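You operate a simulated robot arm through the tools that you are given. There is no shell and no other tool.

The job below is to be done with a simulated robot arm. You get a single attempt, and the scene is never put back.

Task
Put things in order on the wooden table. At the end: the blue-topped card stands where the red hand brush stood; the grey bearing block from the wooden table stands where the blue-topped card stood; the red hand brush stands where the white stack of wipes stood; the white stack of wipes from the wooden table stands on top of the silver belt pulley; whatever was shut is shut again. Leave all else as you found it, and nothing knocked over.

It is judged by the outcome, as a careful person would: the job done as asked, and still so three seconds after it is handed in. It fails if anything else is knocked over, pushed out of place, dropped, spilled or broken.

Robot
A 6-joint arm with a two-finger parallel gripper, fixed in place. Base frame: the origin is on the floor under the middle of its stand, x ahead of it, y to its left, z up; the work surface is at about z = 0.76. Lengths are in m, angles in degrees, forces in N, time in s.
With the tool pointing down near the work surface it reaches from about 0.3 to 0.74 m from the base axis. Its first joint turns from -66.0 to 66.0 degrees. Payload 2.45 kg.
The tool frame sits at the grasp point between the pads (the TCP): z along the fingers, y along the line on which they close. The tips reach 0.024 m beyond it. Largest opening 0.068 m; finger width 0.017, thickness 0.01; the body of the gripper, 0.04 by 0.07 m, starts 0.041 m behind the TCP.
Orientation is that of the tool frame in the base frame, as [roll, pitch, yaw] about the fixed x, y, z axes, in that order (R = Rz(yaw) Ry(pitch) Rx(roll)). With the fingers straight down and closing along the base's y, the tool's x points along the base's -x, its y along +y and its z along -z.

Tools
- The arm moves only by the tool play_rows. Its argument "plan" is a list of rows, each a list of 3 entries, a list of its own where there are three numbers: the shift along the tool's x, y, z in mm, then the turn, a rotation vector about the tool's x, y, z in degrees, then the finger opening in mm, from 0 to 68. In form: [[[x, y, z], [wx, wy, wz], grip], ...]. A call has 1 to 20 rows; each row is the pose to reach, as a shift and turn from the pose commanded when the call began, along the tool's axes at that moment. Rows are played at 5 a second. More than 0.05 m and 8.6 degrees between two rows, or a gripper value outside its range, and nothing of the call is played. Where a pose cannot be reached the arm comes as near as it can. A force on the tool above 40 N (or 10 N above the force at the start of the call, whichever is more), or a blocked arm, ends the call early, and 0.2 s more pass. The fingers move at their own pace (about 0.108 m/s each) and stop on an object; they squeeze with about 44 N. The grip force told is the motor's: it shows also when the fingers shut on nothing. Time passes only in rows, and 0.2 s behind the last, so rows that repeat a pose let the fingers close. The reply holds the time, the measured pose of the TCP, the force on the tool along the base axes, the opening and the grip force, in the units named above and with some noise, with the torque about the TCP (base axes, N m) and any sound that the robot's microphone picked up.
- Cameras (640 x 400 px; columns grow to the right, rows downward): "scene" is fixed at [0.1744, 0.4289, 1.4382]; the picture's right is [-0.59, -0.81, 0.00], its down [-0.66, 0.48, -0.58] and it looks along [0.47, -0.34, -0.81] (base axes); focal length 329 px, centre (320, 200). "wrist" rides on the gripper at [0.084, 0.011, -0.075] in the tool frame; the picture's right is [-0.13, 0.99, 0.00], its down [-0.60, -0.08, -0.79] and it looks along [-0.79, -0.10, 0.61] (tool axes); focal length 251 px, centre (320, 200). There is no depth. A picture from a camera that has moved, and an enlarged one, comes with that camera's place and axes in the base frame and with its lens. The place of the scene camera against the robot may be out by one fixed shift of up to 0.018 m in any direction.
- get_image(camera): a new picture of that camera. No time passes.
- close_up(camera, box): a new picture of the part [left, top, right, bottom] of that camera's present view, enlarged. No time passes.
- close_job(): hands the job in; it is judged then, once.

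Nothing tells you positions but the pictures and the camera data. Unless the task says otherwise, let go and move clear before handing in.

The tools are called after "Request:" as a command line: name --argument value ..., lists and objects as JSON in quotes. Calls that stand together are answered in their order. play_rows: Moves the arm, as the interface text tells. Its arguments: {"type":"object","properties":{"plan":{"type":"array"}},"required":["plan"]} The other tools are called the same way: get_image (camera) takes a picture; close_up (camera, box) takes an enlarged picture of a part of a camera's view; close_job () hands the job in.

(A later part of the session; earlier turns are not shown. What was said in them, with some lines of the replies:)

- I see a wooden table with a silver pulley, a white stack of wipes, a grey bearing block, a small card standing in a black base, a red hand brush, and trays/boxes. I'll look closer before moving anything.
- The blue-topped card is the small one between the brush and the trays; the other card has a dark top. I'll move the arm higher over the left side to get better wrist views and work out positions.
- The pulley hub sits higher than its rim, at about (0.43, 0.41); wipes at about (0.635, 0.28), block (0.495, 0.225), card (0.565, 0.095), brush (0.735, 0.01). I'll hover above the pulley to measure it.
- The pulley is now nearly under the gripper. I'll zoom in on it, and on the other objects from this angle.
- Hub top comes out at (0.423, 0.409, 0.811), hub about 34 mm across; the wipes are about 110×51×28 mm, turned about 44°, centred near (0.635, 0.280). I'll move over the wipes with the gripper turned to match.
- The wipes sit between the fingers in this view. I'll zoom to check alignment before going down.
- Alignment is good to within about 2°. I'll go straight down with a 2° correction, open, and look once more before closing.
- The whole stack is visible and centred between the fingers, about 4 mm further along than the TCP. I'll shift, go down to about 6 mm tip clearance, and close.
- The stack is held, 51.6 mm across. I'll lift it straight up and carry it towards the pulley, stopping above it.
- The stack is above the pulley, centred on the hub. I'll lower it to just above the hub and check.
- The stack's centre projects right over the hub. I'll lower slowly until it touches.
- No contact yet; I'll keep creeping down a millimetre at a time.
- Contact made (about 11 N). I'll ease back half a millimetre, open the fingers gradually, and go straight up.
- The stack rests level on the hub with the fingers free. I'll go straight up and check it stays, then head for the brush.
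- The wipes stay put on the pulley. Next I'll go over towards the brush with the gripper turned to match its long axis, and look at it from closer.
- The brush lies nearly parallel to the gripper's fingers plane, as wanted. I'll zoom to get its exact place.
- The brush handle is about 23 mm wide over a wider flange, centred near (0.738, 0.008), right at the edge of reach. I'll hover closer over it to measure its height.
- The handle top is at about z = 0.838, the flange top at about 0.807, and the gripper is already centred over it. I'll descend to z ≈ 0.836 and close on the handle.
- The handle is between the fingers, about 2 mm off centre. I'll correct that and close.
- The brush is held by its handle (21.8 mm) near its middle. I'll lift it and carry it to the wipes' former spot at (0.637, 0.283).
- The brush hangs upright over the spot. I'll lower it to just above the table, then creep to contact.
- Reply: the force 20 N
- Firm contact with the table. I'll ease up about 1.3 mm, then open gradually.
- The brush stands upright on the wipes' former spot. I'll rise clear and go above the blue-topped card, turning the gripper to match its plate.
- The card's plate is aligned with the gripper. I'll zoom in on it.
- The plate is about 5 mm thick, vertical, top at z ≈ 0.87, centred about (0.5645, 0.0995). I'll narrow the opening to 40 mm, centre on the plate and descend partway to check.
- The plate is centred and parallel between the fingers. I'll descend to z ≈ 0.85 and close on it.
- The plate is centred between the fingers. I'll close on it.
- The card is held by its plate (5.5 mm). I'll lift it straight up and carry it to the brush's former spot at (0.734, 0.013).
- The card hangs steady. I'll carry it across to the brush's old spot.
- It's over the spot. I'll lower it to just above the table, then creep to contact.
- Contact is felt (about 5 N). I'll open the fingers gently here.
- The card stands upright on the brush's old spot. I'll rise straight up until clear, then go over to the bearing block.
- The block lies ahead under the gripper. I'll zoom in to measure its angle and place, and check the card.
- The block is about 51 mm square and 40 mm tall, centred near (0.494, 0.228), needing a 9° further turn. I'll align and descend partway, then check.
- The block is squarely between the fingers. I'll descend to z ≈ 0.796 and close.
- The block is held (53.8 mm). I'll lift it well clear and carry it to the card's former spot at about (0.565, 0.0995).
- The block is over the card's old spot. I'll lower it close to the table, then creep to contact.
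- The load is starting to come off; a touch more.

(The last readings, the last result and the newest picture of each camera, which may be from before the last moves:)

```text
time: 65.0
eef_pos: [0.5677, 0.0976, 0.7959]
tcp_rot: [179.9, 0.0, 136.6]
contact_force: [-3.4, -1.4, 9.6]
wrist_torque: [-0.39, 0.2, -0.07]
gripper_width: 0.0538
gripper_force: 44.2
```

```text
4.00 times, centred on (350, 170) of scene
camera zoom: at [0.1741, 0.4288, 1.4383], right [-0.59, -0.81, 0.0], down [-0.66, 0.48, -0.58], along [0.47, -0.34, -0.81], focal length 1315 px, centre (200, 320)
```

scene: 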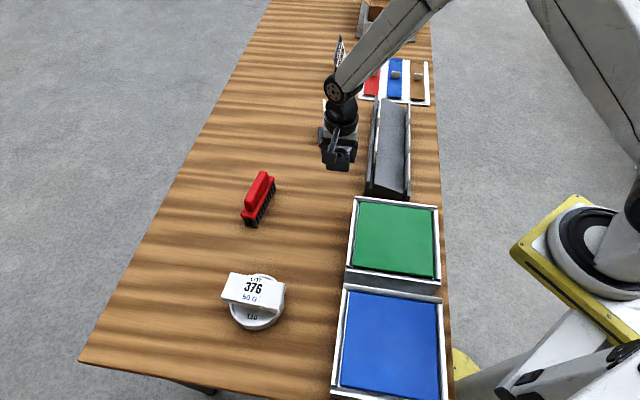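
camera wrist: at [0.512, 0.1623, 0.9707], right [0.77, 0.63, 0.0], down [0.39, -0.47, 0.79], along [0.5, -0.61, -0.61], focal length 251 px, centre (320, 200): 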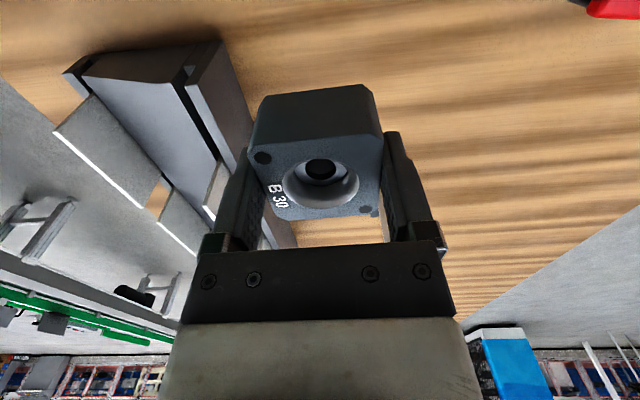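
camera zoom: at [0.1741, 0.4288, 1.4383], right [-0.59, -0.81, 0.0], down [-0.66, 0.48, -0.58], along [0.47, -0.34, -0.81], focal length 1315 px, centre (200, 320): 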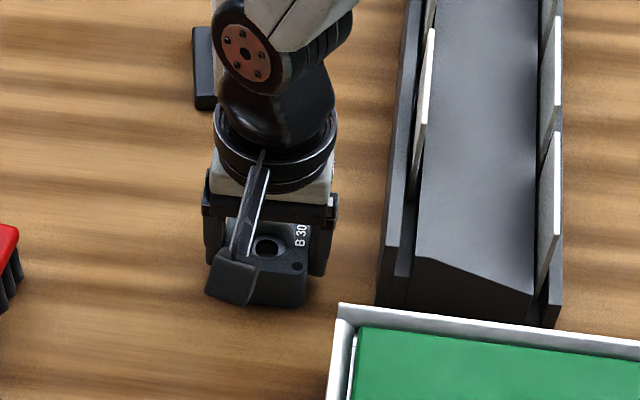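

The block is on the table. I'll open the fingers gradually.

Request:
play_rows --plan '[[[0, 0, -0.3], [0, 0, 0], 40], [[0, 0, -0.3], [0, 0, 0], 55], [[0, 0, -0.3], [0, 0, 0], 60], [[0, 0, -0.3], [0, 0, 0], 66], [[0, 0, -0.3], [0, 0, 0], 66]]'

Request:
get_image --camera "wrist"

Request:
close_up --camera "scene" --box '[270, 120, 430, 220]'

```text
time: 66.2
eef_pos: [0.5672, 0.0971, 0.7944]
tcp_rot: [179.9, -0.1, 136.7]
contact_force: [-0.1, -0.5, 0.4]
wrist_torque: [0.01, -0.02, -0.01]
gripper_width: 0.0661
gripper_force: 0.1
```

```text
taken
camera wrist: at [0.5133, 0.1624, 0.8709], right [0.77, 0.63, 0.0], down [0.38, -0.47, 0.79], along [0.5, -0.61, -0.61], focal length 251 px, centre (320, 200)
```

wrist: 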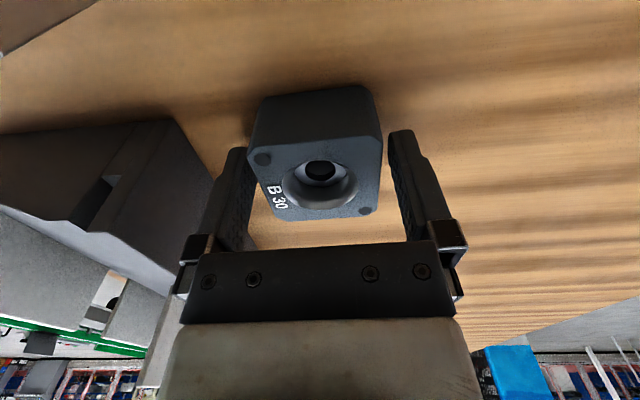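

```text
4.00 times, centred on (350, 170) of scene
camera zoom: at [0.1744, 0.4289, 1.4382], right [-0.59, -0.81, 0.0], down [-0.66, 0.48, -0.58], along [0.47, -0.34, -0.81], focal length 1315 px, centre (200, 320)
```

zoom: 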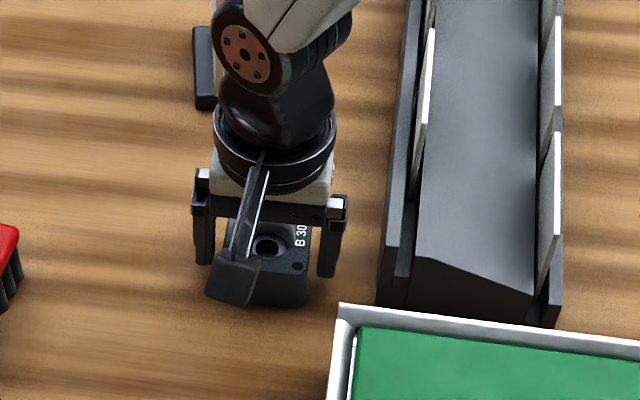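

The block is released and standing. I'll rise straight up and retreat to the starting pose to check everything.

Request:
play_rows --plan '[[[0, 0, -15], [0, 0, 0], 66], [[0, 0, -45], [0, 0, 0], 66], [[0, 0, -85], [0, 0, 0], 66], [[0, 0, -125], [0, 0, 0], 66], [[0, 0, -165], [0, 0, 0], 66], [[0, 0, -205], [0, 0, 0], 66], [[0, 0, -245], [0, 0, 0], 66], [[0, 0, -262], [0, 0, 0], 66], [[30, -24, -262], [0, 0, -7], 66], [[60, -48, -262], [0, 0, -14], 66], [[90, -72, -262], [0, 0, -21], 66], [[115, -85, -262], [0, 0, -28], 66], [[118, -88, -262], [0, 0, -35], 66], [[118, -88, -262], [0, 0, -43], 66], [[118, -88, -262], [0, 0, -43], 66]]'

Request:
get_image --camera "scene"

Request:
get_image --camera "wrist"

```text
time: 69.4
eef_pos: [0.421, 0.1135, 1.0572]
tcp_rot: [180.0, 0.1, 179.8]
contact_force: [0.0, -0.1, 0.6]
wrist_torque: [0.02, 0.0, -0.01]
gripper_width: 0.0663
gripper_force: 0.0
```

```text
taken
```

scene: 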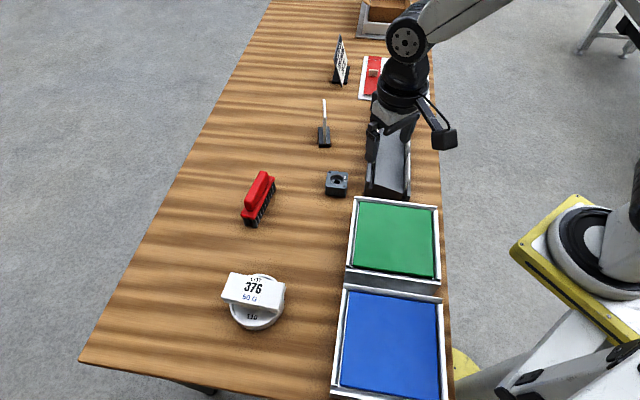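

```text
taken
camera wrist: at [0.3362, 0.1251, 1.1331], right [0.13, 0.99, 0.0], down [0.6, -0.08, 0.79], along [0.79, -0.1, -0.61], focal length 251 px, centre (320, 200)
```

wrist: 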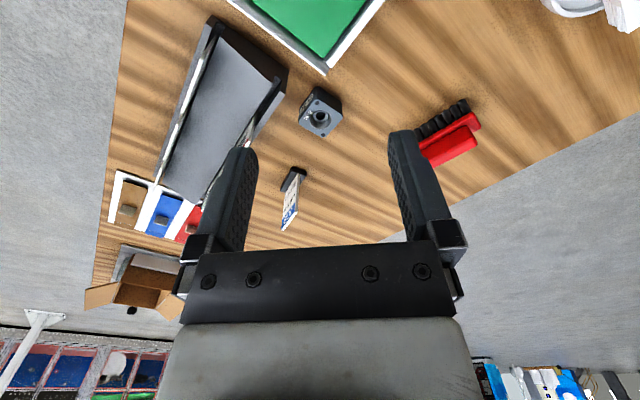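

Everything looks in place from here: card, block, brush, and wipes on the pulley. A last set of close-ups before handing in.

Request:
close_up --camera "scene" --box '[260, 80, 420, 200]'

Request:
close_up --camera "scene" --box '[180, 160, 340, 340]'

Request:
close_up --camera "scene" --box '[300, 0, 460, 100]'

Request:
close_up --camera "scene" --box '[180, 240, 340, 340]'

```text
3.33 times, centred on (340, 140) of scene
camera zoom: at [0.1744, 0.4289, 1.4382], right [-0.59, -0.81, 0.0], down [-0.66, 0.48, -0.58], along [0.47, -0.34, -0.81], focal length 1096 px, centre (253, 400)
```

zoom: 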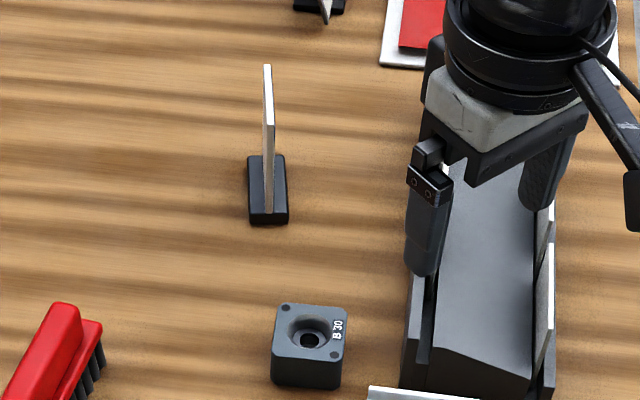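

```text
2.22 times, centred on (260, 250) of scene
camera zoom: at [0.1744, 0.4289, 1.4382], right [-0.59, -0.81, 0.0], down [-0.66, 0.48, -0.58], along [0.47, -0.34, -0.81], focal length 731 px, centre (453, 89)
```

zoom: 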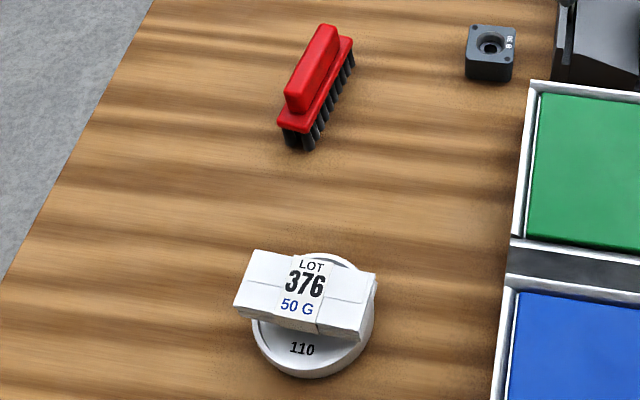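

```text
4.00 times, centred on (380, 50) of scene
camera zoom: at [0.1744, 0.4289, 1.4382], right [-0.59, -0.81, 0.0], down [-0.66, 0.48, -0.58], along [0.47, -0.34, -0.81], focal length 1315 px, centre (80, 800)
```

zoom: 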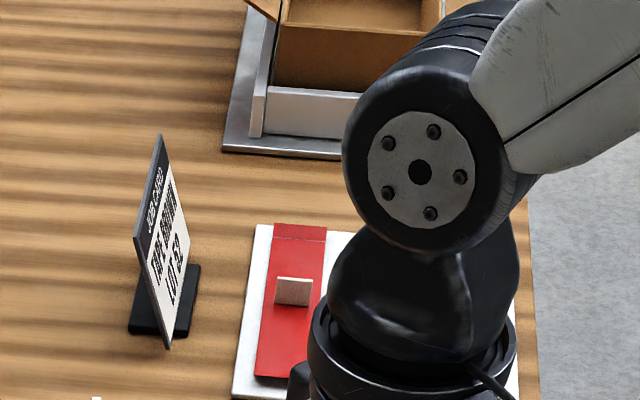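

```text
4.00 times, centred on (260, 290) of scene
camera zoom: at [0.1744, 0.4289, 1.4382], right [-0.59, -0.81, 0.0], down [-0.66, 0.48, -0.58], along [0.47, -0.34, -0.81], focal length 1315 px, centre (560, -160)
```

zoom: 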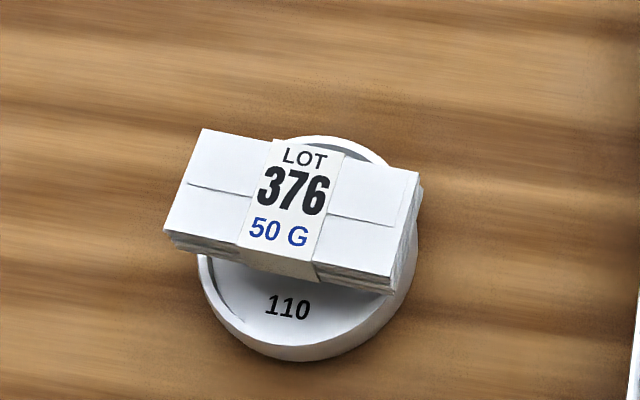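

All four objects stand where asked, upright and steady: the card on the brush's old spot, the block on the card's, the brush on the wipes', and the wipes level on the pulley hub. Nothing else moved, nothing needed opening, and the arm is clear, so I'll hand the job in.

Request:
close_job

```text
The job is handed in.
```

The table is in order as you asked, and I have handed the job in. The close-ups just before that showed all four objects upright and steady:

- **Blue-topped card:** stands where the red hand brush was.
- **Grey bearing block:** stands where the card was.
- **Red hand brush:** stands where the wipes were, still facing the way it did before rather than lined up with the old stack.
- **White stack of wipes:** lies level on the centre hub of the silver pulley.

By my measurements each moved object is within a few millimetres of its target. I saw nothing else on the table shifted or knocked over. I opened nothing, so there was nothing to shut again. The arm is empty and back near its starting position.
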